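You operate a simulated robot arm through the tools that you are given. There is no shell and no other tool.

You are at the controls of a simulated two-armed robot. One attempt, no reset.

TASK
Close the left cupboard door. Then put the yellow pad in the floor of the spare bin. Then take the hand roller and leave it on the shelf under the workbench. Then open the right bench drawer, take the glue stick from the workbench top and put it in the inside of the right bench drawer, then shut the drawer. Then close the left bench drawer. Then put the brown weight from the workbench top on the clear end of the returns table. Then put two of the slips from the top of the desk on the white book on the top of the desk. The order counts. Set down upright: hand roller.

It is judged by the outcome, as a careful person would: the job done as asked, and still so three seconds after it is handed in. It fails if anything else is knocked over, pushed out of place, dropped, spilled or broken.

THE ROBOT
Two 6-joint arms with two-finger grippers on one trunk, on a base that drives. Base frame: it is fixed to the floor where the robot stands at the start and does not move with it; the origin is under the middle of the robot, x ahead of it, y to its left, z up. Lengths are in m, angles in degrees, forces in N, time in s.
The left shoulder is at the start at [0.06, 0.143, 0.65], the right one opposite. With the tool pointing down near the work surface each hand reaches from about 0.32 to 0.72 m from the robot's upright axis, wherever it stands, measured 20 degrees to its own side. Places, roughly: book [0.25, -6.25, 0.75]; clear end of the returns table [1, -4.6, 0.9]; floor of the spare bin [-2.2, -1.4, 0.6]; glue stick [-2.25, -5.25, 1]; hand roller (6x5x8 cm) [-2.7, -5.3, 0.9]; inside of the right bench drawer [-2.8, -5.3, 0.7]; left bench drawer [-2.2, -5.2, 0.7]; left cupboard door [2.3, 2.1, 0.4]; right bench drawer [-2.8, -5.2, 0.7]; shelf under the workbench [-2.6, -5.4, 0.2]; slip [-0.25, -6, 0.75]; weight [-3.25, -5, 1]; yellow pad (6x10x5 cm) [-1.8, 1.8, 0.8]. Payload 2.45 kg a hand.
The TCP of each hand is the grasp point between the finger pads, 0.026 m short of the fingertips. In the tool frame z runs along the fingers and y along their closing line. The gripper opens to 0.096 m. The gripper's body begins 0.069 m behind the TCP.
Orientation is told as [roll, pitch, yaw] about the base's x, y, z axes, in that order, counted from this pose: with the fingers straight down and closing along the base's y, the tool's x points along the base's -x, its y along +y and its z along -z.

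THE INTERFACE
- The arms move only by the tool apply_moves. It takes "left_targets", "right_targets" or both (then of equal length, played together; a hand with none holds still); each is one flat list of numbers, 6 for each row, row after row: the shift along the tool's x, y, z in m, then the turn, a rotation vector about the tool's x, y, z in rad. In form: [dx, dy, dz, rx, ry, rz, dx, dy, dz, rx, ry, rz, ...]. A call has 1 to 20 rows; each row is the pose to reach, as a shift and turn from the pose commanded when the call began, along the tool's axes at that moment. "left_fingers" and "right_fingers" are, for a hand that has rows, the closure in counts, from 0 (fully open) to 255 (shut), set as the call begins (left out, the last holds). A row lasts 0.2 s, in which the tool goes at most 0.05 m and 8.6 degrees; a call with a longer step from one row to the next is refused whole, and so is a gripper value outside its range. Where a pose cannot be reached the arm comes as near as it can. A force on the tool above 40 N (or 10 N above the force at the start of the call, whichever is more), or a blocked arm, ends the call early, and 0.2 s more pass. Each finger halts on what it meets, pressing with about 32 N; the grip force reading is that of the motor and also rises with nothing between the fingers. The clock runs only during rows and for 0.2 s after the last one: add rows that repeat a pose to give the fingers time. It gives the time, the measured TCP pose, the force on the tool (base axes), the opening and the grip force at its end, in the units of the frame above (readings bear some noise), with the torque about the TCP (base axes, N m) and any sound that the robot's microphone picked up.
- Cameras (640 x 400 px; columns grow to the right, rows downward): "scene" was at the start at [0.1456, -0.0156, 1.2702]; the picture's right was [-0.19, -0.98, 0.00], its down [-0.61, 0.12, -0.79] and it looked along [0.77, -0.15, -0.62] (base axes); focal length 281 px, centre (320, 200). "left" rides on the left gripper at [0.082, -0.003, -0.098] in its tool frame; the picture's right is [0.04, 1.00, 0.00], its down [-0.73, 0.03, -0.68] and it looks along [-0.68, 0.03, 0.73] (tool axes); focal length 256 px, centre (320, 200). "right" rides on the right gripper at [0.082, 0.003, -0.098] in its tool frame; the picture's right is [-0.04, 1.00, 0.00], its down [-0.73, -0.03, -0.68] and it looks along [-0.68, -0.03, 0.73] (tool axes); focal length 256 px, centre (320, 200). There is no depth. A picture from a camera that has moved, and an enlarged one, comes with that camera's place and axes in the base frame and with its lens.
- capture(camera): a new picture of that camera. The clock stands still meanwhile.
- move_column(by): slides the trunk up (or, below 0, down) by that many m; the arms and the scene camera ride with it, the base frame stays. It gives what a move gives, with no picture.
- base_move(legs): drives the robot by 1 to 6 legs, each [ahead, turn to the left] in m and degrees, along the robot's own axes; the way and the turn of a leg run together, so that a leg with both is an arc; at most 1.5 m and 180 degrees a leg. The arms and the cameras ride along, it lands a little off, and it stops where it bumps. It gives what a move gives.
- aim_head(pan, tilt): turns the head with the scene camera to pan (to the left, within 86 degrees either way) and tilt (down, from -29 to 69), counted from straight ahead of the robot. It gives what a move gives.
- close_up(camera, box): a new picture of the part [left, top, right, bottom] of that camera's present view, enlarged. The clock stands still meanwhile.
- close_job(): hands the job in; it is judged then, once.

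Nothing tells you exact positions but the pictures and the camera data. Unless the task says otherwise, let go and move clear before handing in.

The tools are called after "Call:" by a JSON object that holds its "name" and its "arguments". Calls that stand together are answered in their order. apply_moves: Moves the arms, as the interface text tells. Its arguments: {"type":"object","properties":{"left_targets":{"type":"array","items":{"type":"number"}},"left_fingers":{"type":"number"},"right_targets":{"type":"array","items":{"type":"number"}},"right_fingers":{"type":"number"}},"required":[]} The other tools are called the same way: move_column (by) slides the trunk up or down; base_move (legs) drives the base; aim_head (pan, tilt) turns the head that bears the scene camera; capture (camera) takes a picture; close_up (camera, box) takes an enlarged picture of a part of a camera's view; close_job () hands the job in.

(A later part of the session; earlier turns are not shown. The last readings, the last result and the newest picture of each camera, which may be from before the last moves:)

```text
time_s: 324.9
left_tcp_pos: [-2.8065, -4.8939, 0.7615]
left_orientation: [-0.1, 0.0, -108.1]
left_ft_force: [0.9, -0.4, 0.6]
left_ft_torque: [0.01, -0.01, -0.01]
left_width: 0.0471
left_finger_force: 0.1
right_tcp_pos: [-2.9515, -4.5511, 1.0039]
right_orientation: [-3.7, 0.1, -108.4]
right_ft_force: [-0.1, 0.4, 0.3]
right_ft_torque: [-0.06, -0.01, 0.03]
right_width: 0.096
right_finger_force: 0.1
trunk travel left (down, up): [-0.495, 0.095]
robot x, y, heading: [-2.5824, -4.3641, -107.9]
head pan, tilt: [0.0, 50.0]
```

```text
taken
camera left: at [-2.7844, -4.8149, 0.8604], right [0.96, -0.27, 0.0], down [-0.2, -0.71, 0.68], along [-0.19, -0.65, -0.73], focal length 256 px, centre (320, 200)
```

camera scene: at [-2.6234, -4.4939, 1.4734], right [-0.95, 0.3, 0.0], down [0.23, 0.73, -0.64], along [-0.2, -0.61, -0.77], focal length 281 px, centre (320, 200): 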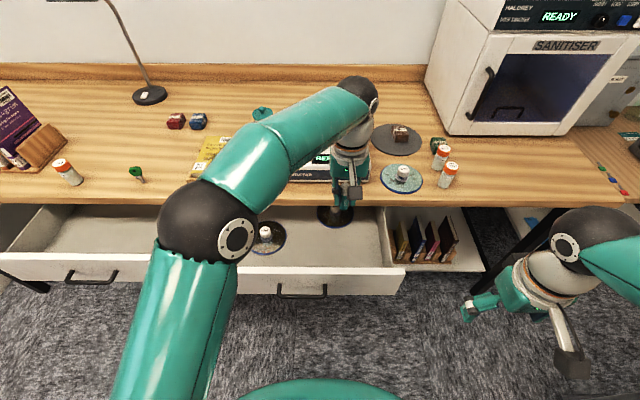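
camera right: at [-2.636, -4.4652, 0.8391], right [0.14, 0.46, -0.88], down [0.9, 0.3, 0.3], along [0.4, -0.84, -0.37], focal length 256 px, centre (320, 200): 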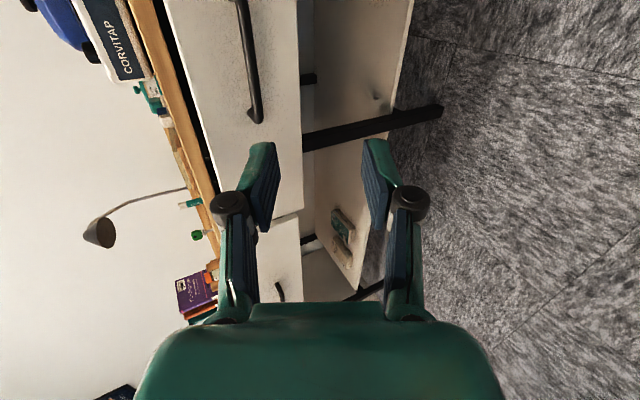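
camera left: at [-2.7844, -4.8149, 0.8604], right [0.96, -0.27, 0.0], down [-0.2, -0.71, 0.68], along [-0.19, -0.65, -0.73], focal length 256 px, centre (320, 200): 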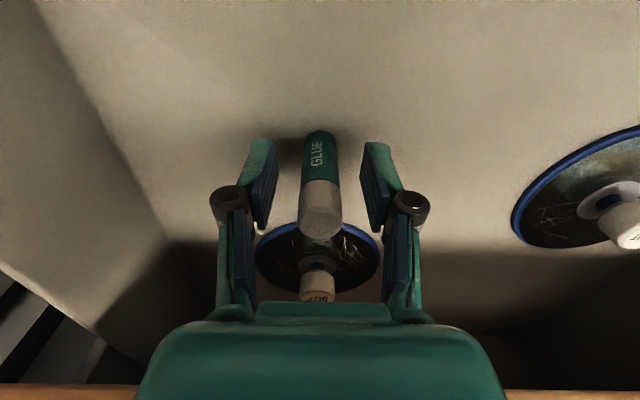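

The glue stick stands by itself in the drawer. I lift the hand clear and move it to the left half of the drawer front for pushing it shut.

Call:
{"name": "apply_moves", "arguments": {"left_targets": [0, 0, -0.03, 0, 0, 0, 0, 0, -0.07, 0, 0, 0, 0, 0, -0.115, 0, 0, 0, 0, 0, -0.16, 0, 0, 0, 0, 0, -0.205, 0, 0, 0, 0, 0, -0.24, 0, 0, 0, 0.025, 0.036, -0.24, 0, 0, 0, 0.05, 0.072, -0.24, 0, 0, 0, 0.075, 0.108, -0.24, 0, 0, 0, 0.1, 0.144, -0.24, 0, 0, 0, 0.125, 0.18, -0.24, 0, 0, 0, 0.15, 0.216, -0.24, 0, 0, 0, 0.17, 0.25, -0.24, 0, 0, 0]}}

Call:
{"name": "capture", "arguments": {"camera": "scene"}}

```text
time_s: 327.7
left_tcp_pos: [-2.5156, -4.811, 1.0032]
left_orientation: [-0.1, 0.0, -108.2]
left_ft_force: [-0.2, 0.0, 1.3]
left_ft_torque: [0.01, 0.03, 0.02]
left_width: 0.0468
left_finger_force: 0.0
right_tcp_pos: [-2.952, -4.5498, 1.0035]
right_orientation: [-3.6, 0.0, -108.5]
right_ft_force: [0.5, -1.6, -0.5]
right_ft_torque: [0.0, 0.01, 0.0]
right_width: 0.0958
right_finger_force: 0.0
trunk travel left (down, up): [-0.495, 0.095]
robot x, y, heading: [-2.5813, -4.3614, -107.6]
head pan, tilt: [0.0, 50.0]
```

```text
taken
camera scene: at [-2.6229, -4.4932, 1.4734], right [-0.95, 0.3, 0.0], down [0.23, 0.73, -0.64], along [-0.2, -0.61, -0.77], focal length 281 px, centre (320, 200)
```

scene: 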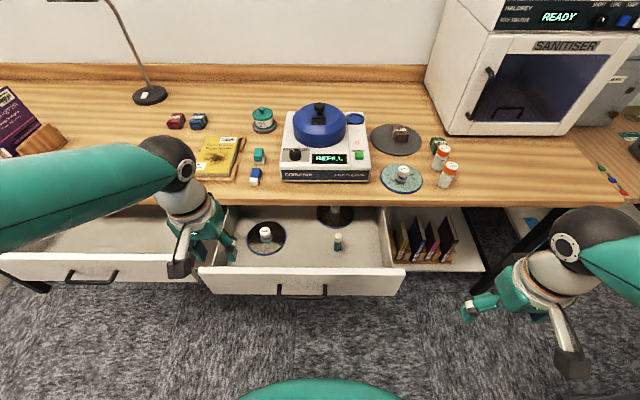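

The glue stick is in the drawer between the two discs. I back up slightly, tilt the left hand forward with closed fingers, and lower it in front of the drawer panel, left of the handle.

Call:
{"name": "base_move", "arguments": {"legs": [[-0.07, 0]]}}

Call:
{"name": "apply_moves", "arguments": {"left_targets": [0, 0, 0, 0, -0.131, 0, 0, 0, 0, 0, -0.262, 0, 0, 0, 0, 0, -0.393, 0, 0, 0, 0, 0, -0.524, 0, 0, 0, 0, 0, -0.655, 0, 0, 0, 0, 0, -0.785, 0, 0, 0, 0, 0, -0.785, 0], "left_fingers": 255}}

Call:
{"name": "move_column", "arguments": {"by": -0.13}}

Call:
{"name": "apply_moves", "arguments": {"left_targets": [0.03, 0, 0.03, 0, 0, 0, 0.06, 0, 0.06, 0, 0, 0, 0.085, 0, 0.085, 0, 0, 0, 0.085, 0, 0.085, 0, 0, 0]}}

Call:
{"name": "capture", "arguments": {"camera": "left"}}

Call:
{"name": "capture", "arguments": {"camera": "scene"}}

```text
time_s: 328.7
left_tcp_pos: [-2.4948, -4.7427, 1.0047]
left_orientation: [0.0, -0.2, -108.0]
left_ft_force: [0.1, 0.2, 0.1]
left_ft_torque: [-0.04, 0.01, -0.01]
left_width: 0.0468
left_finger_force: 0.0
right_tcp_pos: [-2.9287, -4.4817, 1.004]
right_orientation: [-3.7, 0.0, -108.4]
right_ft_force: [1.0, 0.3, -0.5]
right_ft_torque: [-0.02, 0.01, -0.03]
right_width: 0.096
right_finger_force: 0.0
trunk travel left (down, up): [-0.495, 0.095]
robot x, y, heading: [-2.5606, -4.2981, -107.6]
head pan, tilt: [0.0, 50.0]
```

```text
time_s: 330.3
left_tcp_pos: [-2.4971, -4.7526, 1.0115]
left_orientation: [-0.1, -44.9, -107.9]
left_ft_force: [-0.6, 0.7, -0.5]
left_ft_torque: [-0.01, 0.0, 0.0]
left_width: 0.0003
left_finger_force: 28.5
left hand out of reach, approached as far as the arm can: row 6, 7
right_tcp_pos: [-2.9293, -4.4828, 1.0045]
right_orientation: [-3.7, 0.0, -108.2]
right_ft_force: [0.7, -0.4, 0.2]
right_ft_torque: [-0.01, -0.02, -0.02]
right_width: 0.0959
right_finger_force: 0.0
trunk travel left (down, up): [-0.495, 0.095]
robot x, y, heading: [-2.5601, -4.2976, -107.9]
head pan, tilt: [0.0, 50.0]
```

```text
time_s: 331.9
left_tcp_pos: [-2.4965, -4.7533, 0.8816]
left_orientation: [-0.2, -44.9, -107.9]
left_ft_force: [0.0, -0.3, 0.1]
left_ft_torque: [0.03, -0.01, 0.0]
left_width: 0.0001
left_finger_force: 28.4
right_tcp_pos: [-2.9294, -4.4823, 0.8741]
right_orientation: [-3.6, 0.0, -108.3]
right_ft_force: [-0.4, -0.4, 0.2]
right_ft_torque: [0.02, 0.0, 0.04]
right_width: 0.0961
right_finger_force: 0.0
trunk travel left (down, up): [-0.365, 0.225]
robot x, y, heading: [-2.5594, -4.2987, -107.6]
head pan, tilt: [0.0, 50.0]
```

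```text
time_s: 332.9
left_tcp_pos: [-2.5122, -4.7988, 0.7691]
left_orientation: [-0.1, -44.9, -107.9]
left_ft_force: [-0.4, 0.2, -0.6]
left_ft_torque: [0.01, 0.02, 0.01]
left_width: 0.0002
left_finger_force: 28.2
left hand out of reach, approached as far as the arm can: row 1, 2, 3, 4
right_tcp_pos: [-2.9305, -4.4826, 0.8746]
right_orientation: [-3.7, 0.0, -108.3]
right_ft_force: [0.4, 0.0, -0.4]
right_ft_torque: [-0.02, -0.01, 0.0]
right_width: 0.0959
right_finger_force: 0.1
trunk travel left (down, up): [-0.365, 0.225]
robot x, y, heading: [-2.5648, -4.2963, -107.6]
head pan, tilt: [0.0, 50.0]
```

```text
taken
camera left: at [-2.4756, -4.6755, 0.781], right [0.96, -0.28, -0.03], down [0.02, -0.05, 1.0], along [-0.28, -0.96, -0.04], focal length 256 px, centre (320, 200)
```

left: 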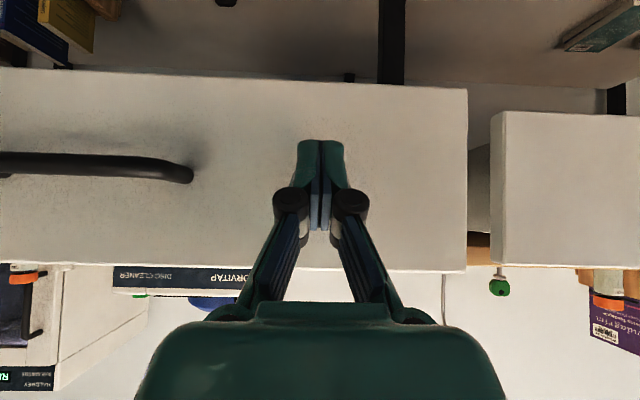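

```text
taken
camera scene: at [-2.6018, -4.4255, 1.3434], right [-0.95, 0.3, 0.0], down [0.23, 0.73, -0.64], along [-0.2, -0.61, -0.77], focal length 281 px, centre (320, 200)
```

scene: 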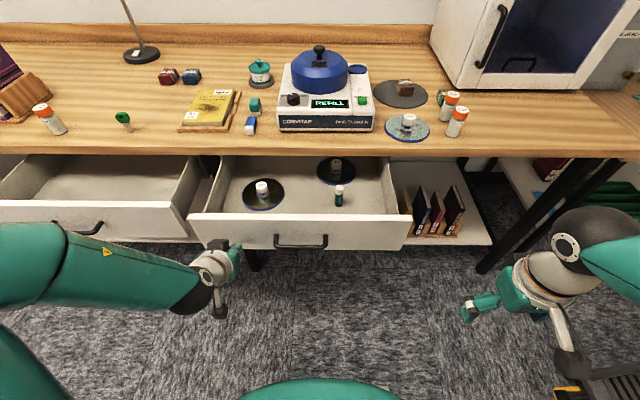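

The closed fingertips face the panel left of the handle. I push forward slowly with the arm.

Call:
{"name": "apply_moves", "arguments": {"left_targets": [-0.0141, 0, 0.0141, 0, 0, 0, -0.0255, 0, 0.0255, 0, 0, 0, -0.0368, 0, 0.0368, 0, 0, 0, -0.0481, 0, 0.0481, 0, 0, 0, -0.0594, 0, 0.0594, 0, 0, 0, -0.0707, 0, 0.0707, 0, 0, 0, -0.082, 0, 0.082, 0, 0, 0, -0.0933, 0, 0.0933, 0, 0, 0, -0.1047, 0, 0.1047, 0, 0, 0, -0.116, 0, 0.116, 0, 0, 0, -0.1273, 0, 0.1273, 0, 0, 0]}}

Call:
{"name": "capture", "arguments": {"camera": "scene"}}

```text
time_s: 335.3
left_tcp_pos: [-2.5669, -4.9682, 0.7678]
left_orientation: [-0.1, -44.9, -107.9]
left_ft_force: [0.8, -0.4, 0.2]
left_ft_torque: [-0.02, 0.02, 0.01]
left_width: 0.0
left_finger_force: 28.4
right_tcp_pos: [-2.9301, -4.4835, 0.8749]
right_orientation: [-3.6, 0.0, -108.3]
right_ft_force: [-0.9, 0.4, -0.6]
right_ft_torque: [0.0, -0.02, 0.01]
right_width: 0.096
right_finger_force: 0.1
trunk travel left (down, up): [-0.365, 0.225]
robot x, y, heading: [-2.5611, -4.2934, -107.8]
head pan, tilt: [0.0, 50.0]
```

```text
taken
camera scene: at [-2.602, -4.4263, 1.3433], right [-0.95, 0.3, 0.0], down [0.23, 0.73, -0.64], along [-0.2, -0.61, -0.77], focal length 281 px, centre (320, 200)
```

scene: 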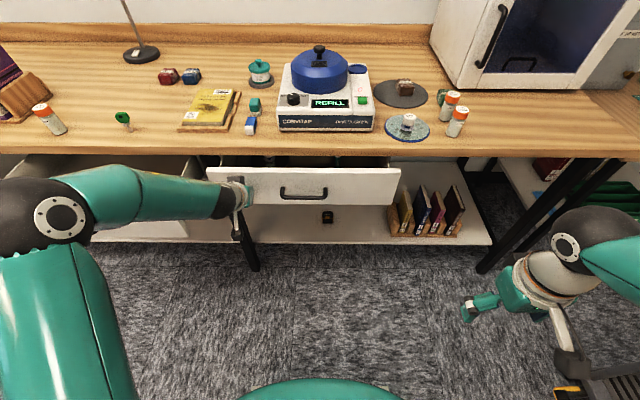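

The drawer is mostly in. I drive forward 5 cm with the hand leading, then finish with the arm.

Call:
{"name": "base_move", "arguments": {"legs": [[0.05, 0]]}}

Call:
{"name": "apply_moves", "arguments": {"left_targets": [-0.0085, 0, 0.0085, 0, 0, 0, -0.017, 0, 0.017, 0, 0, 0, -0.0255, 0, 0.0255, 0, 0, 0, -0.034, 0, 0.034, 0, 0, 0, -0.041, 0, 0.041, 0, 0, 0]}}

Call:
{"name": "capture", "arguments": {"camera": "scene"}}

```text
time_s: 336.2
left_tcp_pos: [-2.5822, -5.0166, 0.7664]
left_orientation: [-0.2, -44.9, -107.9]
left_ft_force: [-0.1, -0.8, 0.7]
left_ft_torque: [0.0, 0.01, 0.0]
left_width: 0.0
left_finger_force: 28.1
right_tcp_pos: [-2.9462, -4.5315, 0.874]
right_orientation: [-3.7, 0.1, -108.3]
right_ft_force: [-0.9, 0.3, 0.5]
right_ft_torque: [0.0, 0.01, -0.01]
right_width: 0.0962
right_finger_force: 0.0
trunk travel left (down, up): [-0.365, 0.225]
robot x, y, heading: [-2.575, -4.3466, -107.8]
head pan, tilt: [0.0, 50.0]
```

```text
time_s: 337.1
left_tcp_pos: [-2.5925, -5.0466, 0.7676]
left_orientation: [-0.1, -44.4, -107.8]
left_ft_force: [12.3, 28.4, 13.3]
left_ft_torque: [-0.11, -0.03, -0.01]
left_width: 0.0063
left_finger_force: 28.3
right_tcp_pos: [-2.9452, -4.5278, 0.8767]
right_orientation: [-3.6, -0.2, -108.3]
right_ft_force: [-0.2, 0.5, -0.2]
right_ft_torque: [0.0, -0.01, -0.01]
right_width: 0.0957
right_finger_force: 0.1
trunk travel left (down, up): [-0.365, 0.225]
robot x, y, heading: [-2.5753, -4.3471, -107.6]
head pan, tilt: [0.0, 50.0]
stopped in row 4 (left hand): the force on the tool passed its limit at 54 N (the readings are from after the stop); the commanded pose is now the measured one
```

```text
taken
camera scene: at [-2.6161, -4.4689, 1.3443], right [-0.95, 0.3, 0.0], down [0.23, 0.73, -0.65], along [-0.2, -0.62, -0.76], focal length 281 px, centre (320, 200)
```

scene: 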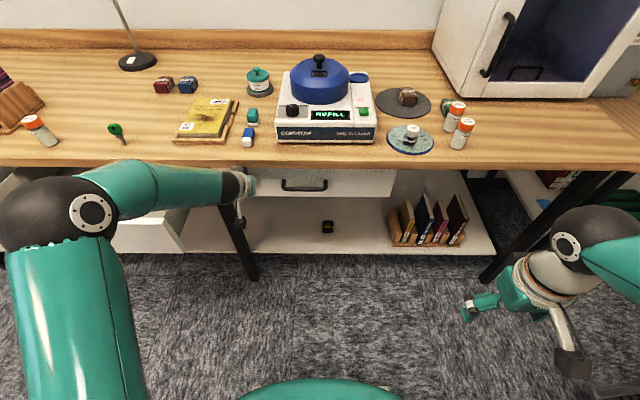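

A firm stop: the drawer is home. I back the hand off and look at the drawer front.

Call:
{"name": "apply_moves", "arguments": {"left_targets": [0.014, 0, -0.014, 0, 0, 0, 0.035, 0, -0.035, 0, 0, 0, 0.06, 0, -0.06, 0, 0, 0, 0.085, 0, -0.085, 0, 0, 0]}}

Call:
{"name": "base_move", "arguments": {"legs": [[-0.25, 0]]}}

Call:
{"name": "aim_head", "arguments": {"pan": 0, "tilt": 35}}

Call:
{"name": "capture", "arguments": {"camera": "scene"}}

Call:
{"name": "close_up", "arguments": {"camera": "scene", "box": [160, 180, 400, 330]}}

```text
time_s: 338.1
left_tcp_pos: [-2.5563, -4.9336, 0.767]
left_orientation: [-0.3, -44.3, -107.7]
left_ft_force: [-0.2, -0.1, -0.1]
left_ft_torque: [0.0, 0.02, 0.0]
left_width: 0.0
left_finger_force: 28.4
right_tcp_pos: [-2.9458, -4.531, 0.8731]
right_orientation: [-3.7, 0.0, -108.3]
right_ft_force: [-0.8, -0.2, 0.7]
right_ft_torque: [0.0, -0.02, -0.01]
right_width: 0.0961
right_finger_force: 0.1
trunk travel left (down, up): [-0.365, 0.225]
robot x, y, heading: [-2.5739, -4.3463, -107.7]
head pan, tilt: [0.0, 50.0]
```

```text
time_s: 339.9
left_tcp_pos: [-2.4774, -4.6915, 0.7673]
left_orientation: [-0.3, -44.2, -107.6]
left_ft_force: [-0.3, -0.6, -0.1]
left_ft_torque: [0.01, 0.02, 0.03]
left_width: 0.0
left_finger_force: 28.2
right_tcp_pos: [-2.8666, -4.2887, 0.8749]
right_orientation: [-3.6, -0.1, -108.2]
right_ft_force: [-1.0, 0.5, 0.3]
right_ft_torque: [-0.02, -0.01, 0.01]
right_width: 0.0961
right_finger_force: 0.0
trunk travel left (down, up): [-0.365, 0.225]
robot x, y, heading: [-2.4984, -4.1041, -107.6]
head pan, tilt: [0.0, 50.0]
```

```text
time_s: 340.7
left_tcp_pos: [-2.4772, -4.6913, 0.7664]
left_orientation: [-0.2, -44.3, -107.6]
left_ft_force: [-0.2, 0.1, 0.0]
left_ft_torque: [0.03, 0.0, 0.0]
left_width: 0.0002
left_finger_force: 28.6
right_tcp_pos: [-2.8678, -4.2897, 0.8756]
right_orientation: [-3.7, -0.1, -108.2]
right_ft_force: [-0.3, 0.8, 0.4]
right_ft_torque: [0.0, 0.01, 0.04]
right_width: 0.0958
right_finger_force: 0.0
trunk travel left (down, up): [-0.365, 0.225]
robot x, y, heading: [-2.4977, -4.1032, -107.6]
head pan, tilt: [0.0, 35.0]
```

```text
taken
camera scene: at [-2.543, -4.2418, 1.365], right [-0.95, 0.3, 0.0], down [0.17, 0.55, -0.82], along [-0.25, -0.78, -0.57], focal length 281 px, centre (320, 200)
```

scene: 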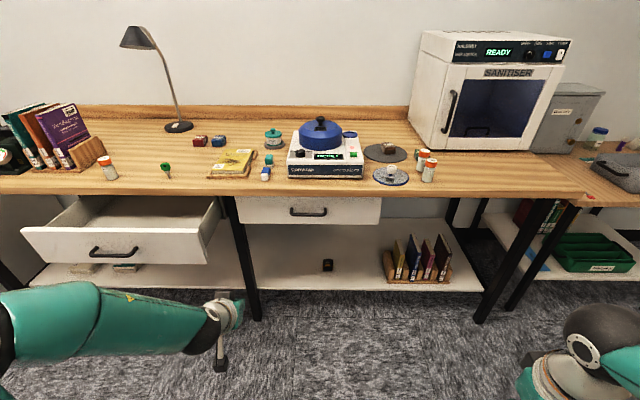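

```text
2.67 times, centred on (280, 255) of scene
camera zoom: at [-2.543, -4.2418, 1.365], right [-0.95, 0.3, 0.0], down [0.17, 0.55, -0.82], along [-0.25, -0.78, -0.57], focal length 749 px, centre (427, 53)
```

zoom: 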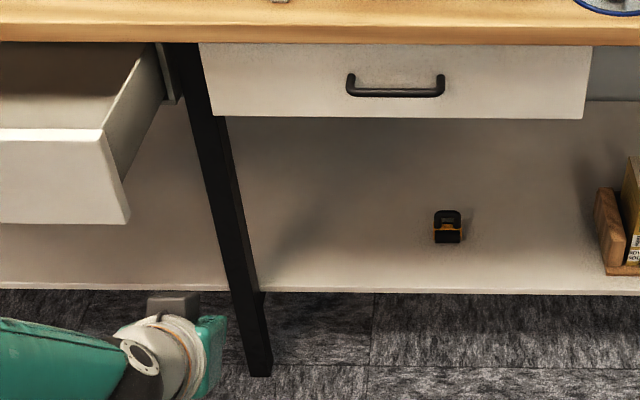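

The right drawer is shut and the roller still stands on the shelf. Now the left drawer: I sidestep left to face its right half.

Call:
{"name": "base_move", "arguments": {"legs": [[-0.3, 0], [0, 30], [0.52, 0], [0, -30]]}}

Call:
{"name": "capture", "arguments": {"camera": "left"}}

Call:
{"name": "capture", "arguments": {"camera": "scene"}}

```text
time_s: 348.8
left_tcp_pos: [-2.2901, -4.9092, 0.7673]
left_orientation: [-0.2, -44.2, -108.9]
left_ft_force: [0.0, -0.4, 0.5]
left_ft_torque: [-0.02, -0.01, 0.02]
left_width: 0.0
left_finger_force: 28.3
right_tcp_pos: [-2.6721, -4.4973, 0.8748]
right_orientation: [-3.7, 0.0, -109.6]
right_ft_force: [0.4, -0.4, 0.5]
right_ft_torque: [0.01, -0.01, 0.03]
right_width: 0.096
right_finger_force: 0.1
trunk travel left (down, up): [-0.365, 0.225]
robot x, y, heading: [-2.2739, -4.3302, -108.6]
head pan, tilt: [0.0, 35.0]
```

```text
taken
camera left: at [-2.2518, -4.7874, 0.7807], right [0.95, -0.3, -0.03], down [0.01, -0.06, 1.0], along [-0.3, -0.95, -0.05], focal length 256 px, centre (320, 200)
```

left: 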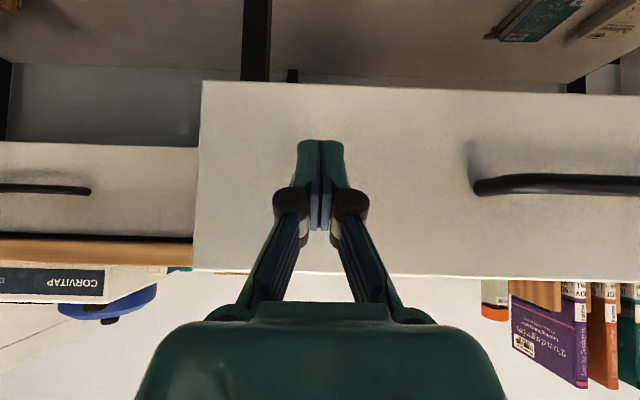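

```text
taken
camera scene: at [-2.3233, -4.4658, 1.3651], right [-0.95, 0.32, 0.0], down [0.18, 0.54, -0.82], along [-0.26, -0.78, -0.57], focal length 281 px, centre (320, 200)
```

scene: 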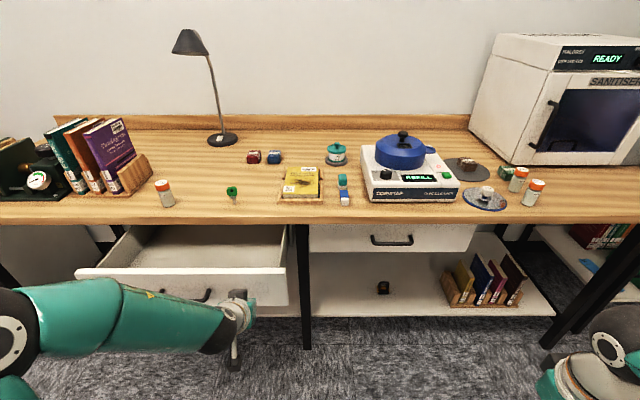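

The fingertips face the left drawer's panel beside its handle. I push with a short forward drive and finish with the arm.

Call:
{"name": "base_move", "arguments": {"legs": [[0.13, 0.5]]}}

Call:
{"name": "apply_moves", "arguments": {"left_targets": [-0.0113, 0, 0.0113, 0, 0, 0, -0.0226, 0, 0.0226, 0, 0, 0, -0.034, 0, 0.034, 0, 0, 0, -0.0453, 0, 0.0453, 0, 0, 0, -0.0566, 0, 0.0566, 0, 0, 0, -0.065, 0, 0.065, 0, 0, 0, -0.0735, 0, 0.0735, 0, 0, 0]}}

Call:
{"name": "capture", "arguments": {"camera": "scene"}}

```text
time_s: 350.1
left_tcp_pos: [-2.3267, -5.0351, 0.7676]
left_orientation: [-0.3, -44.2, -108.4]
left_ft_force: [0.1, -0.2, 0.3]
left_ft_torque: [0.02, 0.0, -0.02]
left_width: 0.0
left_finger_force: 29.2
right_tcp_pos: [-2.7127, -4.6256, 0.8756]
right_orientation: [-3.7, 0.0, -108.8]
right_ft_force: [-0.1, -0.8, -0.8]
right_ft_torque: [0.04, -0.04, -0.01]
right_width: 0.0961
right_finger_force: 0.2
trunk travel left (down, up): [-0.365, 0.225]
robot x, y, heading: [-2.318, -4.4492, -107.7]
head pan, tilt: [0.0, 35.0]
```

```text
time_s: 351.7
left_tcp_pos: [-2.3561, -5.1244, 0.7652]
left_orientation: [-0.2, -43.7, -108.1]
left_ft_force: [11.6, 25.0, 12.3]
left_ft_torque: [-0.07, -0.03, 0.07]
left_width: 0.006
left_finger_force: 29.0
right_tcp_pos: [-2.7113, -4.622, 0.8781]
right_orientation: [-3.7, -0.2, -109.0]
right_ft_force: [0.4, -0.2, 0.3]
right_ft_torque: [-0.01, 0.0, 0.02]
right_width: 0.0959
right_finger_force: 0.1
trunk travel left (down, up): [-0.365, 0.225]
robot x, y, heading: [-2.318, -4.4448, -107.9]
head pan, tilt: [0.0, 35.0]
stopped in row 7 (left hand): the force on the tool passed its limit at 47 N (the readings are from after the stop); the commanded pose is now the measured one
```

```text
taken
camera scene: at [-2.362, -4.5854, 1.366], right [-0.95, 0.31, 0.0], down [0.17, 0.54, -0.82], along [-0.25, -0.78, -0.57], focal length 281 px, centre (320, 200)
```

scene: 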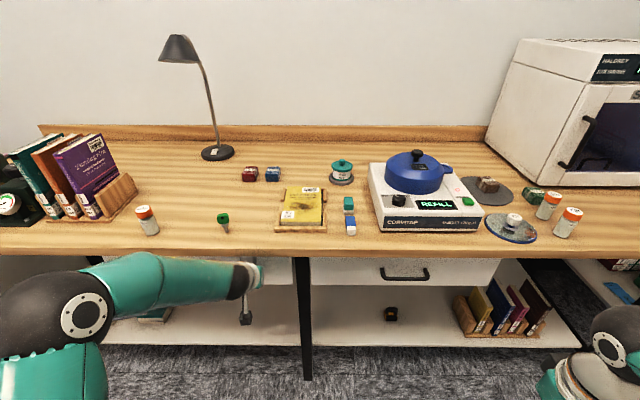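

Firm stop again: the left drawer is shut. I back off, bring the left hand upright and raise the trunk for the brown weight.

Call:
{"name": "apply_moves", "arguments": {"left_targets": [0.014, 0, -0.014, 0, 0, 0, 0.035, 0, -0.035, 0, 0, 0, 0.06, 0, -0.06, 0, 0, 0, 0.085, 0, -0.085, 0, 0, 0]}}

Call:
{"name": "base_move", "arguments": {"legs": [[-0.4, 0]]}}

Call:
{"name": "apply_moves", "arguments": {"left_targets": [0, 0, -0.02, 0, 0.13, 0, 0, 0, -0.04, 0, 0.26, 0, 0, 0, -0.06, 0, 0.39, 0, 0, 0, -0.08, 0, 0.52, 0, 0, 0, -0.1, 0, 0.65, 0, 0, 0, -0.12, 0, 0.77, 0], "left_fingers": 0}}

Call:
{"name": "move_column", "arguments": {"by": 0.2}}

Call:
{"name": "aim_head", "arguments": {"pan": 0, "tilt": 30}}

Call:
{"name": "capture", "arguments": {"camera": "scene"}}

```text
time_s: 352.7
left_tcp_pos: [-2.3201, -5.0151, 0.7668]
left_orientation: [-0.3, -43.7, -108.4]
left_ft_force: [-0.3, -0.1, 1.2]
left_ft_torque: [-0.02, -0.01, 0.0]
left_width: 0.0
left_finger_force: 29.2
right_tcp_pos: [-2.7116, -4.6241, 0.8771]
right_orientation: [-3.7, 0.0, -108.9]
right_ft_force: [-0.4, -0.2, -0.4]
right_ft_torque: [-0.05, 0.0, 0.0]
right_width: 0.0961
right_finger_force: 0.1
trunk travel left (down, up): [-0.365, 0.225]
robot x, y, heading: [-2.3171, -4.4486, -107.7]
head pan, tilt: [0.0, 35.0]
```

```text
time_s: 355.2
left_tcp_pos: [-2.1972, -4.6342, 0.7673]
left_orientation: [-0.3, -43.7, -108.3]
left_ft_force: [-0.2, 0.6, 1.8]
left_ft_torque: [-0.02, 0.02, -0.01]
left_width: 0.0
left_finger_force: 28.4
right_tcp_pos: [-2.5909, -4.2457, 0.8763]
right_orientation: [-3.6, -0.1, -108.9]
right_ft_force: [0.2, 0.4, 0.5]
right_ft_torque: [-0.01, -0.04, -0.02]
right_width: 0.0959
right_finger_force: 0.1
trunk travel left (down, up): [-0.365, 0.225]
robot x, y, heading: [-2.1938, -4.0717, -107.7]
head pan, tilt: [0.0, 35.0]
```

```text
time_s: 356.6
left_tcp_pos: [-2.1713, -4.5549, 0.855]
left_orientation: [-0.2, 0.5, -108.5]
left_ft_force: [0.1, -0.2, -0.5]
left_ft_torque: [0.03, 0.0, 0.03]
left_width: 0.0959
left_finger_force: 0.0
right_tcp_pos: [-2.5892, -4.2451, 0.8768]
right_orientation: [-3.6, 0.0, -108.9]
right_ft_force: [-0.4, 0.1, -0.4]
right_ft_torque: [-0.01, 0.04, 0.0]
right_width: 0.0958
right_finger_force: 0.0
trunk travel left (down, up): [-0.365, 0.225]
robot x, y, heading: [-2.1969, -4.0708, -107.7]
head pan, tilt: [0.0, 35.0]
```

```text
time_s: 358.8
left_tcp_pos: [-2.1709, -4.5571, 1.0546]
left_orientation: [-0.1, 0.4, -108.5]
left_ft_force: [0.2, 0.5, 0.3]
left_ft_torque: [0.01, 0.0, 0.02]
left_width: 0.0963
left_finger_force: 0.0
right_tcp_pos: [-2.5899, -4.2453, 1.0769]
right_orientation: [-3.7, 0.0, -109.0]
right_ft_force: [0.1, -0.3, 0.5]
right_ft_torque: [0.04, -0.01, 0.01]
right_width: 0.0958
right_finger_force: 0.0
trunk travel left (down, up): [-0.565, 0.025]
robot x, y, heading: [-2.1975, -4.0663, -108.1]
head pan, tilt: [0.0, 35.0]
```

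```text
time_s: 359.4
left_tcp_pos: [-2.1713, -4.5571, 1.0531]
left_orientation: [-0.2, 0.4, -108.5]
left_ft_force: [-0.3, -0.8, -0.6]
left_ft_torque: [0.0, -0.03, -0.01]
left_width: 0.0962
left_finger_force: 0.0
right_tcp_pos: [-2.5907, -4.2457, 1.0768]
right_orientation: [-3.6, 0.0, -108.9]
right_ft_force: [-0.2, 0.0, -0.6]
right_ft_torque: [0.0, -0.01, -0.02]
right_width: 0.0958
right_finger_force: 0.0
trunk travel left (down, up): [-0.565, 0.025]
robot x, y, heading: [-2.1915, -4.07, -107.8]
head pan, tilt: [0.0, 30.0]
```

```text
taken
camera scene: at [-2.242, -4.2123, 1.5729], right [-0.95, 0.31, 0.0], down [0.15, 0.48, -0.87], along [-0.26, -0.82, -0.5], focal length 281 px, centre (320, 200)
```

scene: 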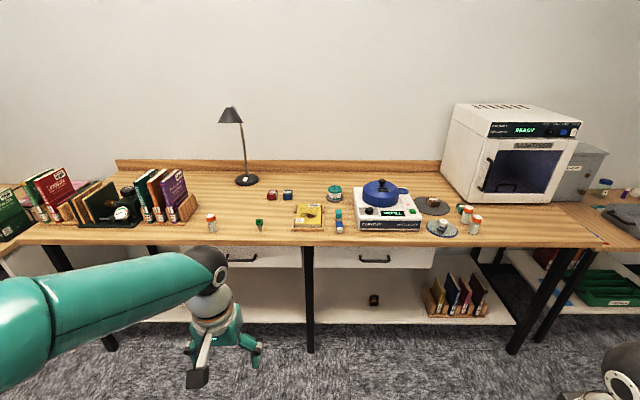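

Both drawers are shut and everything on the bench is in place. I sidestep right toward the brown weight.

Call:
{"name": "base_move", "arguments": {"legs": [[0, -22], [0, -21], [0.615, 0], [0, 22], [0, 21]]}}

Call:
{"name": "aim_head", "arguments": {"pan": -10, "tilt": 45}}

Call:
{"name": "capture", "arguments": {"camera": "scene"}}

```text
time_s: 368.4
left_tcp_pos: [-2.6966, -4.8623, 1.055]
left_orientation: [-0.3, 0.5, -107.6]
left_ft_force: [0.4, 1.1, 0.0]
left_ft_torque: [0.02, 0.02, 0.04]
left_width: 0.096
left_finger_force: 0.1
right_tcp_pos: [-3.1218, -4.5581, 1.0787]
right_orientation: [-3.9, 0.0, -108.1]
right_ft_force: [0.8, -0.3, 0.4]
right_ft_torque: [-0.02, 0.03, -0.04]
right_width: 0.0961
right_finger_force: 0.0
trunk travel left (down, up): [-0.565, 0.025]
robot x, y, heading: [-2.7607, -4.3644, -107.3]
head pan, tilt: [0.0, 30.0]
stopped in leg 5: the robot was blocked; the commanded pose is now the measured one
```

```text
time_s: 369.2
left_tcp_pos: [-2.6992, -4.8616, 1.0564]
left_orientation: [-0.2, 0.4, -107.6]
left_ft_force: [0.1, 0.4, 0.5]
left_ft_torque: [-0.03, -0.01, 0.03]
left_width: 0.0959
left_finger_force: 0.1
right_tcp_pos: [-3.123, -4.5565, 1.0779]
right_orientation: [-3.8, -0.1, -108.0]
right_ft_force: [-0.2, 0.9, 0.3]
right_ft_torque: [0.0, 0.04, -0.06]
right_width: 0.096
right_finger_force: 0.1
trunk travel left (down, up): [-0.565, 0.025]
robot x, y, heading: [-2.7618, -4.3696, -107.2]
head pan, tilt: [-10.0, 45.0]
```

```text
taken
camera scene: at [-2.8155, -4.4965, 1.5504], right [-0.89, 0.46, 0.0], down [0.32, 0.63, -0.71], along [-0.32, -0.63, -0.71], focal length 281 px, centre (320, 200)
```

scene: 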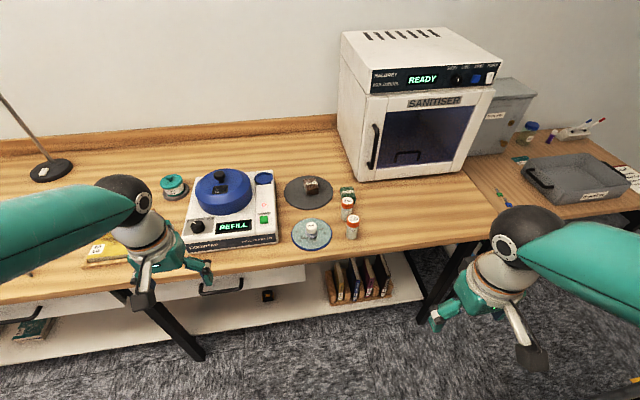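

The weight is at about [-3.12, -5.165], 0.1 m to my right. I lift the left hand a bit, roll forward 0.24 m, and bring the right hand over it.

Call:
{"name": "apply_moves", "arguments": {"left_targets": [0.02, 0.01, -0.015, 0, 0, 0, 0.04, 0.02, -0.03, 0, 0, 0, 0.06, 0.03, -0.045, 0, 0, 0, 0.08, 0.04, -0.06, 0, 0, 0]}}

Call:
{"name": "base_move", "arguments": {"legs": [[0.24, 0]]}}

Call:
{"name": "capture", "arguments": {"camera": "right"}}

Call:
{"name": "capture", "arguments": {"camera": "scene"}}

```text
time_s: 370.2
left_tcp_pos: [-2.6363, -4.7984, 1.1154]
left_orientation: [-0.1, 0.4, -107.6]
left_ft_force: [-0.1, 0.6, 0.2]
left_ft_torque: [-0.01, 0.02, -0.02]
left_width: 0.096
left_finger_force: 0.1
right_tcp_pos: [-3.1229, -4.5576, 1.0781]
right_orientation: [-3.9, 0.0, -108.1]
right_ft_force: [0.6, 0.4, -0.6]
right_ft_torque: [0.02, 0.02, 0.0]
right_width: 0.096
right_finger_force: 0.1
trunk travel left (down, up): [-0.565, 0.025]
robot x, y, heading: [-2.7603, -4.3663, -107.4]
head pan, tilt: [-10.0, 45.0]
```

```text
time_s: 372.0
left_tcp_pos: [-2.7075, -5.0317, 1.1154]
left_orientation: [-0.3, 0.6, -107.4]
left_ft_force: [-0.1, -0.9, -0.8]
left_ft_torque: [0.03, -0.01, -0.01]
left_width: 0.096
left_finger_force: 0.0
right_tcp_pos: [-3.1944, -4.7931, 1.0777]
right_orientation: [-3.7, 0.1, -107.8]
right_ft_force: [-0.4, -0.2, 0.2]
right_ft_torque: [0.03, 0.01, 0.0]
right_width: 0.0959
right_finger_force: 0.1
trunk travel left (down, up): [-0.565, 0.025]
robot x, y, heading: [-2.8337, -4.6014, -107.1]
head pan, tilt: [-10.0, 45.0]
```

```text
taken
camera right: at [-3.161, -4.7186, 1.1751], right [0.94, -0.34, -0.07], down [-0.21, -0.7, 0.68], along [-0.28, -0.62, -0.73], focal length 256 px, centre (320, 200)
```

right: 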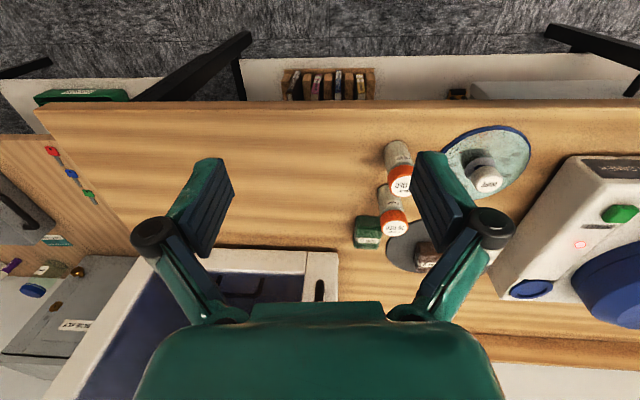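

```text
taken
camera scene: at [-2.8879, -4.7303, 1.5501], right [-0.89, 0.45, 0.0], down [0.32, 0.63, -0.71], along [-0.32, -0.63, -0.71], focal length 281 px, centre (320, 200)
```

scene: 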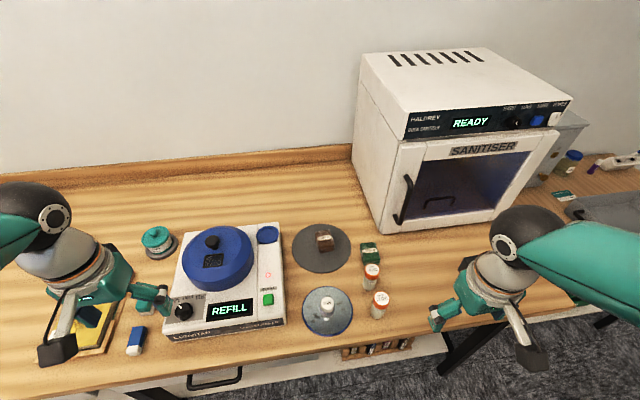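

The weight works out at [-3.126, -5.16]. I bring the right hand above it, straightening a small roll error on the way.

Call:
{"name": "apply_moves", "arguments": {"right_targets": [-0.0365, 0.0197, 0, -0.0072, 0, 0, -0.073, 0.0393, 0, -0.0144, 0, 0, -0.1095, 0.059, 0, -0.0217, 0, 0, -0.146, 0.0787, 0, -0.0289, 0, 0, -0.1826, 0.0983, 0, -0.0361, 0, 0, -0.2191, 0.118, 0, -0.0433, 0, 0, -0.2556, 0.1377, 0, -0.0506, 0, 0, -0.2921, 0.1573, 0.01, -0.0578, 0, 0, -0.3286, 0.177, 0.03, -0.065, 0, 0, -0.3286, 0.177, 0.05, -0.065, 0, 0], "right_fingers": 50}}

Call:
{"name": "capture", "arguments": {"camera": "right"}}

```text
time_s: 374.2
left_tcp_pos: [-2.7073, -5.0305, 1.1162]
left_orientation: [-0.2, 0.4, -107.4]
left_ft_force: [1.2, -0.3, -0.1]
left_ft_torque: [-0.02, 0.02, -0.01]
left_width: 0.0959
left_finger_force: 0.0
right_tcp_pos: [-3.1302, -5.1586, 1.0151]
right_orientation: [0.0, 0.0, -107.7]
right_ft_force: [-0.3, 0.3, -0.2]
right_ft_torque: [-0.02, 0.01, -0.01]
right_width: 0.0773
right_finger_force: 0.2
trunk travel left (down, up): [-0.565, 0.025]
robot x, y, heading: [-2.8374, -4.6023, -106.7]
head pan, tilt: [-10.0, 45.0]
```

```text
taken
camera right: at [-3.1037, -5.0814, 1.1134], right [0.94, -0.34, 0.0], down [-0.25, -0.69, 0.68], along [-0.23, -0.64, -0.73], focal length 256 px, centre (320, 200)
```

right: 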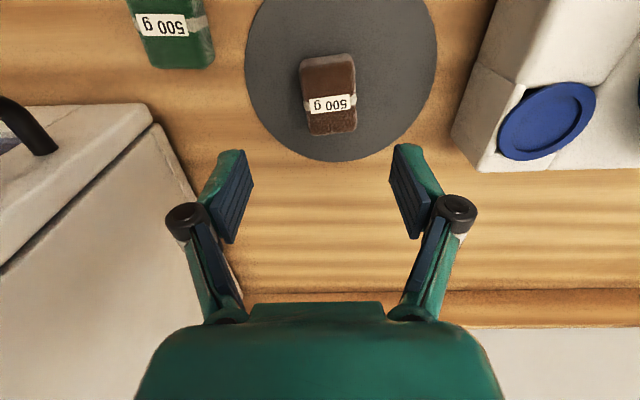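

The brown 500 g block lies on the dark disc, nearly centred and turned about 6°. I align, descend to z 0.905 and close.

Call:
{"name": "apply_moves", "arguments": {"right_targets": [0, 0.0064, 0.03, 0, 0, -0.05, 0, 0.0064, 0.065, 0, 0, -0.1, 0, 0.0064, 0.095, 0, 0, -0.1, 0, 0.0064, 0.11, 0, 0, -0.1, 0, 0.0064, 0.11, 0, 0, -0.1]}}

Call:
{"name": "capture", "arguments": {"camera": "right"}}

```text
time_s: 375.4
left_tcp_pos: [-2.7062, -5.0311, 1.1153]
left_orientation: [-0.1, 0.5, -107.4]
left_ft_force: [-0.2, 0.3, -0.6]
left_ft_torque: [-0.03, 0.02, 0.03]
left_width: 0.0961
left_finger_force: 0.1
right_tcp_pos: [-3.1212, -5.1597, 0.9062]
right_orientation: [0.0, 0.0, -102.1]
right_ft_force: [0.2, -0.2, 0.2]
right_ft_torque: [-0.01, 0.01, -0.01]
right_width: 0.0772
right_finger_force: 0.0
trunk travel left (down, up): [-0.565, 0.025]
robot x, y, heading: [-2.8354, -4.5996, -106.7]
head pan, tilt: [-10.0, 45.0]
```

```text
taken
camera right: at [-3.1034, -5.0813, 1.0053], right [0.97, -0.25, 0.0], down [-0.18, -0.71, 0.68], along [-0.17, -0.66, -0.73], focal length 256 px, centre (320, 200)
```

right: 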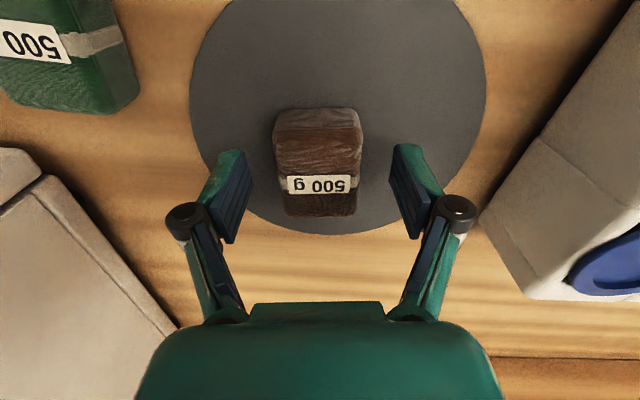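

The block is between the fingers. I close and lift.

Call:
{"name": "apply_moves", "arguments": {"right_targets": [0.006, 0, 0, 0, 0, 0, 0.006, 0, 0, 0, 0, 0, 0.006, 0, 0, 0, 0, 0, 0.006, 0, 0, 0, 0, 0, 0.006, 0, 0, 0, 0, 0], "right_fingers": 255}}

Call:
{"name": "apply_moves", "arguments": {"right_targets": [0, 0, -0.01, 0, 0, 0, 0, 0, -0.04, 0, 0, 0, 0, 0, -0.08, 0, 0, 0, 0, 0, -0.12, 0, 0, 0, 0, 0, -0.16, 0, 0, 0]}}

Call:
{"name": "capture", "arguments": {"camera": "right"}}

```text
time_s: 376.6
left_tcp_pos: [-2.7078, -5.0313, 1.1154]
left_orientation: [-0.2, 0.6, -107.3]
left_ft_force: [-0.9, 0.2, 0.1]
left_ft_torque: [-0.03, 0.03, 0.02]
left_width: 0.096
left_finger_force: 0.1
right_tcp_pos: [-3.1223, -5.1536, 0.9069]
right_orientation: [0.0, 0.1, -102.1]
right_ft_force: [-2.8, -2.2, 0.5]
right_ft_torque: [0.04, 0.17, 0.07]
right_width: 0.0456
right_finger_force: 32.4
trunk travel left (down, up): [-0.565, 0.025]
robot x, y, heading: [-2.8323, -4.6022, -107.2]
head pan, tilt: [-10.0, 45.0]
```

```text
time_s: 377.8
left_tcp_pos: [-2.708, -5.0307, 1.1157]
left_orientation: [-0.3, 0.5, -107.4]
left_ft_force: [1.0, 0.1, -0.4]
left_ft_torque: [-0.05, -0.01, -0.03]
left_width: 0.0961
left_finger_force: 0.0
right_tcp_pos: [-3.1232, -5.1509, 1.0665]
right_orientation: [0.0, 0.0, -102.1]
right_ft_force: [-0.6, 0.7, -5.1]
right_ft_torque: [0.06, -0.01, -0.02]
right_width: 0.0458
right_finger_force: 32.1
trunk travel left (down, up): [-0.565, 0.025]
robot x, y, heading: [-2.8371, -4.6009, -107.1]
head pan, tilt: [-10.0, 45.0]
```

```text
taken
camera right: at [-3.1034, -5.0728, 1.1647], right [0.97, -0.25, 0.0], down [-0.18, -0.71, 0.68], along [-0.17, -0.66, -0.74], focal length 256 px, centre (320, 200)
```

right: 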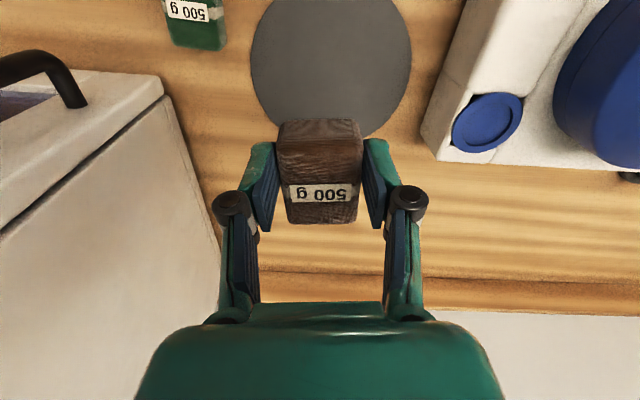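

The weight is up (5 N on the sensor). I draw it in, back away from the bench, and turn left to look for the returns table near [1, -4.6].

Call:
{"name": "apply_moves", "arguments": {"right_targets": [0.039, -0.0066, 0, 0, 0, 0, 0.078, -0.0132, 0, 0, 0, 0, 0.117, -0.0199, 0, 0, 0, 0, 0.156, -0.0265, 0, 0, 0, 0, 0.195, -0.0331, 0, 0, 0, 0, 0.2343, -0.0397, 0, 0, 0, 0]}}

Call:
{"name": "base_move", "arguments": {"legs": [[-0.75, 0], [0, 30]]}}

Call:
{"name": "base_move", "arguments": {"legs": [[0, 30]]}}

Call:
{"name": "aim_head", "arguments": {"pan": 25, "tilt": 20}}

Call:
{"name": "capture", "arguments": {"camera": "scene"}}

```text
time_s: 379.2
left_tcp_pos: [-2.7063, -5.0303, 1.1165]
left_orientation: [-0.3, 0.4, -107.3]
left_ft_force: [0.1, 0.3, 0.0]
left_ft_torque: [-0.01, 0.02, 0.0]
left_width: 0.0959
left_finger_force: 0.0
right_tcp_pos: [-3.1142, -4.9133, 1.0672]
right_orientation: [0.0, -0.1, -102.2]
right_ft_force: [-0.5, 1.0, -5.4]
right_ft_torque: [0.05, 0.01, -0.03]
right_width: 0.0458
right_finger_force: 31.9
trunk travel left (down, up): [-0.565, 0.025]
robot x, y, heading: [-2.834, -4.5989, -106.9]
head pan, tilt: [-10.0, 45.0]
```

```text
time_s: 385.0
left_tcp_pos: [-2.2865, -4.2008, 1.1154]
left_orientation: [-0.2, 0.4, -78.1]
left_ft_force: [-0.5, 0.2, 0.1]
left_ft_torque: [0.0, 0.01, -0.03]
left_width: 0.0959
left_finger_force: 0.2
right_tcp_pos: [-2.6971, -4.2972, 1.0662]
right_orientation: [-0.1, 0.1, -72.8]
right_ft_force: [0.2, -0.4, -4.6]
right_ft_torque: [0.05, 0.04, -0.04]
right_width: 0.0461
right_finger_force: 31.8
trunk travel left (down, up): [-0.565, 0.025]
robot x, y, heading: [-2.6281, -3.8889, -77.8]
head pan, tilt: [-10.0, 45.0]
```

```text
time_s: 387.1
left_tcp_pos: [-2.1739, -3.9855, 1.1167]
left_orientation: [-0.2, 0.5, -47.6]
left_ft_force: [0.6, -0.6, -0.4]
left_ft_torque: [0.01, -0.02, 0.05]
left_width: 0.0962
left_finger_force: 0.0
right_tcp_pos: [-2.4778, -4.2782, 1.0658]
right_orientation: [0.0, 0.1, -42.1]
right_ft_force: [0.5, -0.4, -5.5]
right_ft_torque: [0.01, 0.06, 0.0]
right_width: 0.0455
right_finger_force: 32.0
trunk travel left (down, up): [-0.565, 0.025]
robot x, y, heading: [-2.6401, -3.9024, -47.0]
head pan, tilt: [-10.0, 45.0]
```

```text
time_s: 388.1
left_tcp_pos: [-2.1726, -3.9836, 1.1162]
left_orientation: [-0.2, 0.5, -47.5]
left_ft_force: [0.2, 1.5, -0.3]
left_ft_torque: [0.02, -0.01, -0.01]
left_width: 0.096
left_finger_force: 0.0
right_tcp_pos: [-2.4773, -4.279, 1.0668]
right_orientation: [-0.1, 0.2, -42.2]
right_ft_force: [0.2, -0.4, -5.5]
right_ft_torque: [0.03, 0.06, 0.03]
right_width: 0.0457
right_finger_force: 31.8
trunk travel left (down, up): [-0.565, 0.025]
robot x, y, heading: [-2.6389, -3.9035, -47.2]
head pan, tilt: [25.0, 20.0]
```

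```text
taken
camera scene: at [-2.509, -3.9822, 1.5888], right [-0.37, -0.93, 0.0], down [-0.32, 0.13, -0.94], along [0.87, -0.35, -0.34], focal length 281 px, centre (320, 200)
```

scene: 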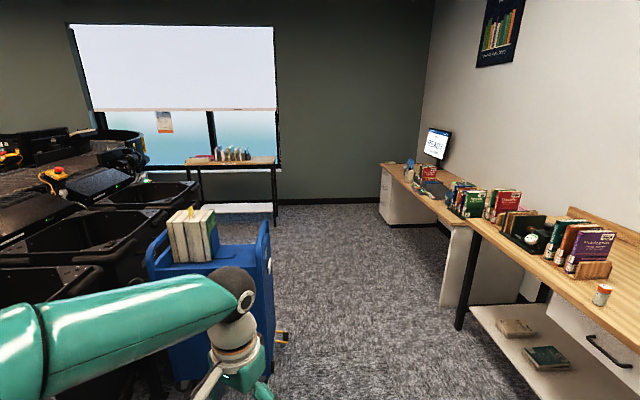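

The returns table stands by the window at the far end, its right end clear; a blue cart stands on the left of the way. I drive along the open lane between the cart and the desks.

Call:
{"name": "base_move", "arguments": {"legs": [[0.57, 0], [0.7, 29.3], [0.7, 0]]}}

Call:
{"name": "aim_head", "arguments": {"pan": 15, "tilt": 25}}

Call:
{"name": "capture", "arguments": {"camera": "scene"}}

```text
time_s: 398.4
left_tcp_pos: [-0.5472, -4.7493, 1.1169]
left_orientation: [-0.1, 0.4, -18.4]
left_ft_force: [0.1, 0.4, 0.1]
left_ft_torque: [-0.01, 0.04, 0.05]
left_width: 0.096
left_finger_force: 0.1
right_tcp_pos: [-0.6718, -5.1534, 1.0656]
right_orientation: [0.0, 0.1, -13.2]
right_ft_force: [-0.1, 0.2, -4.7]
right_ft_torque: [0.0, 0.1, 0.03]
right_width: 0.046
right_finger_force: 31.8
trunk travel left (down, up): [-0.565, 0.025]
robot x, y, heading: [-0.9926, -4.9044, -17.8]
head pan, tilt: [25.0, 20.0]
```

```text
time_s: 399.1
left_tcp_pos: [-0.5483, -4.7489, 1.1169]
left_orientation: [-0.3, 0.6, -18.3]
left_ft_force: [-0.1, -0.3, -0.3]
left_ft_torque: [0.0, -0.04, -0.01]
left_width: 0.0963
left_finger_force: 0.1
right_tcp_pos: [-0.6726, -5.1533, 1.0668]
right_orientation: [-0.1, 0.1, -13.2]
right_ft_force: [-0.5, -0.7, -4.3]
right_ft_torque: [0.02, 0.05, -0.03]
right_width: 0.0455
right_finger_force: 32.0
trunk travel left (down, up): [-0.565, 0.025]
robot x, y, heading: [-0.9922, -4.9039, -17.6]
head pan, tilt: [15.0, 25.0]
```

```text
taken
camera scene: at [-0.844, -4.9268, 1.5809], right [-0.05, -1.0, 0.0], down [-0.42, 0.02, -0.91], along [0.91, -0.04, -0.42], focal length 281 px, centre (320, 200)
```

scene: 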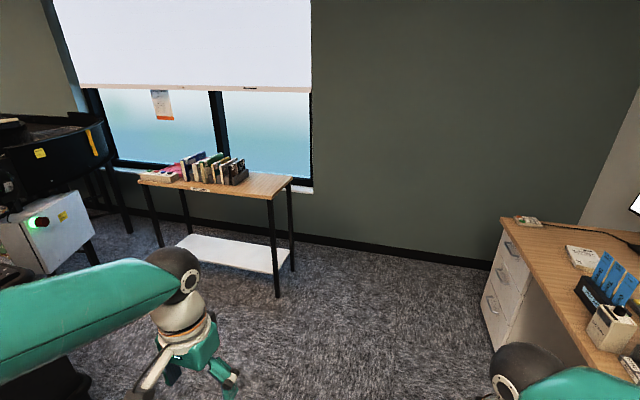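

The table's clear right end centres near [1.0, -4.63], top about z 0.84. Before turning left I look at the cart beside me.

Call:
{"name": "aim_head", "arguments": {"pan": 65, "tilt": 35}}

Call:
{"name": "capture", "arguments": {"camera": "scene"}}

```text
time_s: 400.3
left_tcp_pos: [-0.5478, -4.7487, 1.1178]
left_orientation: [-0.2, 0.5, -18.3]
left_ft_force: [0.3, -0.3, 0.2]
left_ft_torque: [0.01, -0.01, 0.01]
left_width: 0.0959
left_finger_force: 0.2
right_tcp_pos: [-0.6712, -5.1522, 1.0677]
right_orientation: [0.0, 0.1, -13.1]
right_ft_force: [-0.2, -0.5, -5.1]
right_ft_torque: [0.04, 0.03, 0.01]
right_width: 0.0459
right_finger_force: 31.6
trunk travel left (down, up): [-0.565, 0.025]
robot x, y, heading: [-0.995, -4.9047, -17.7]
head pan, tilt: [65.0, 35.0]
```

```text
taken
camera scene: at [-0.8758, -4.8578, 1.5651], right [0.73, -0.68, 0.0], down [-0.39, -0.42, -0.82], along [0.56, 0.6, -0.57], focal length 281 px, centre (320, 200)
```

scene: 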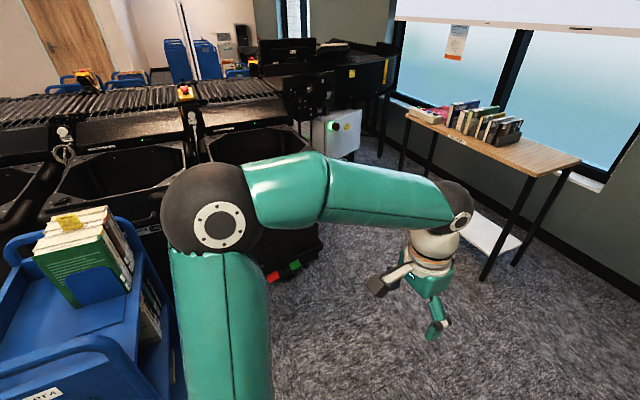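

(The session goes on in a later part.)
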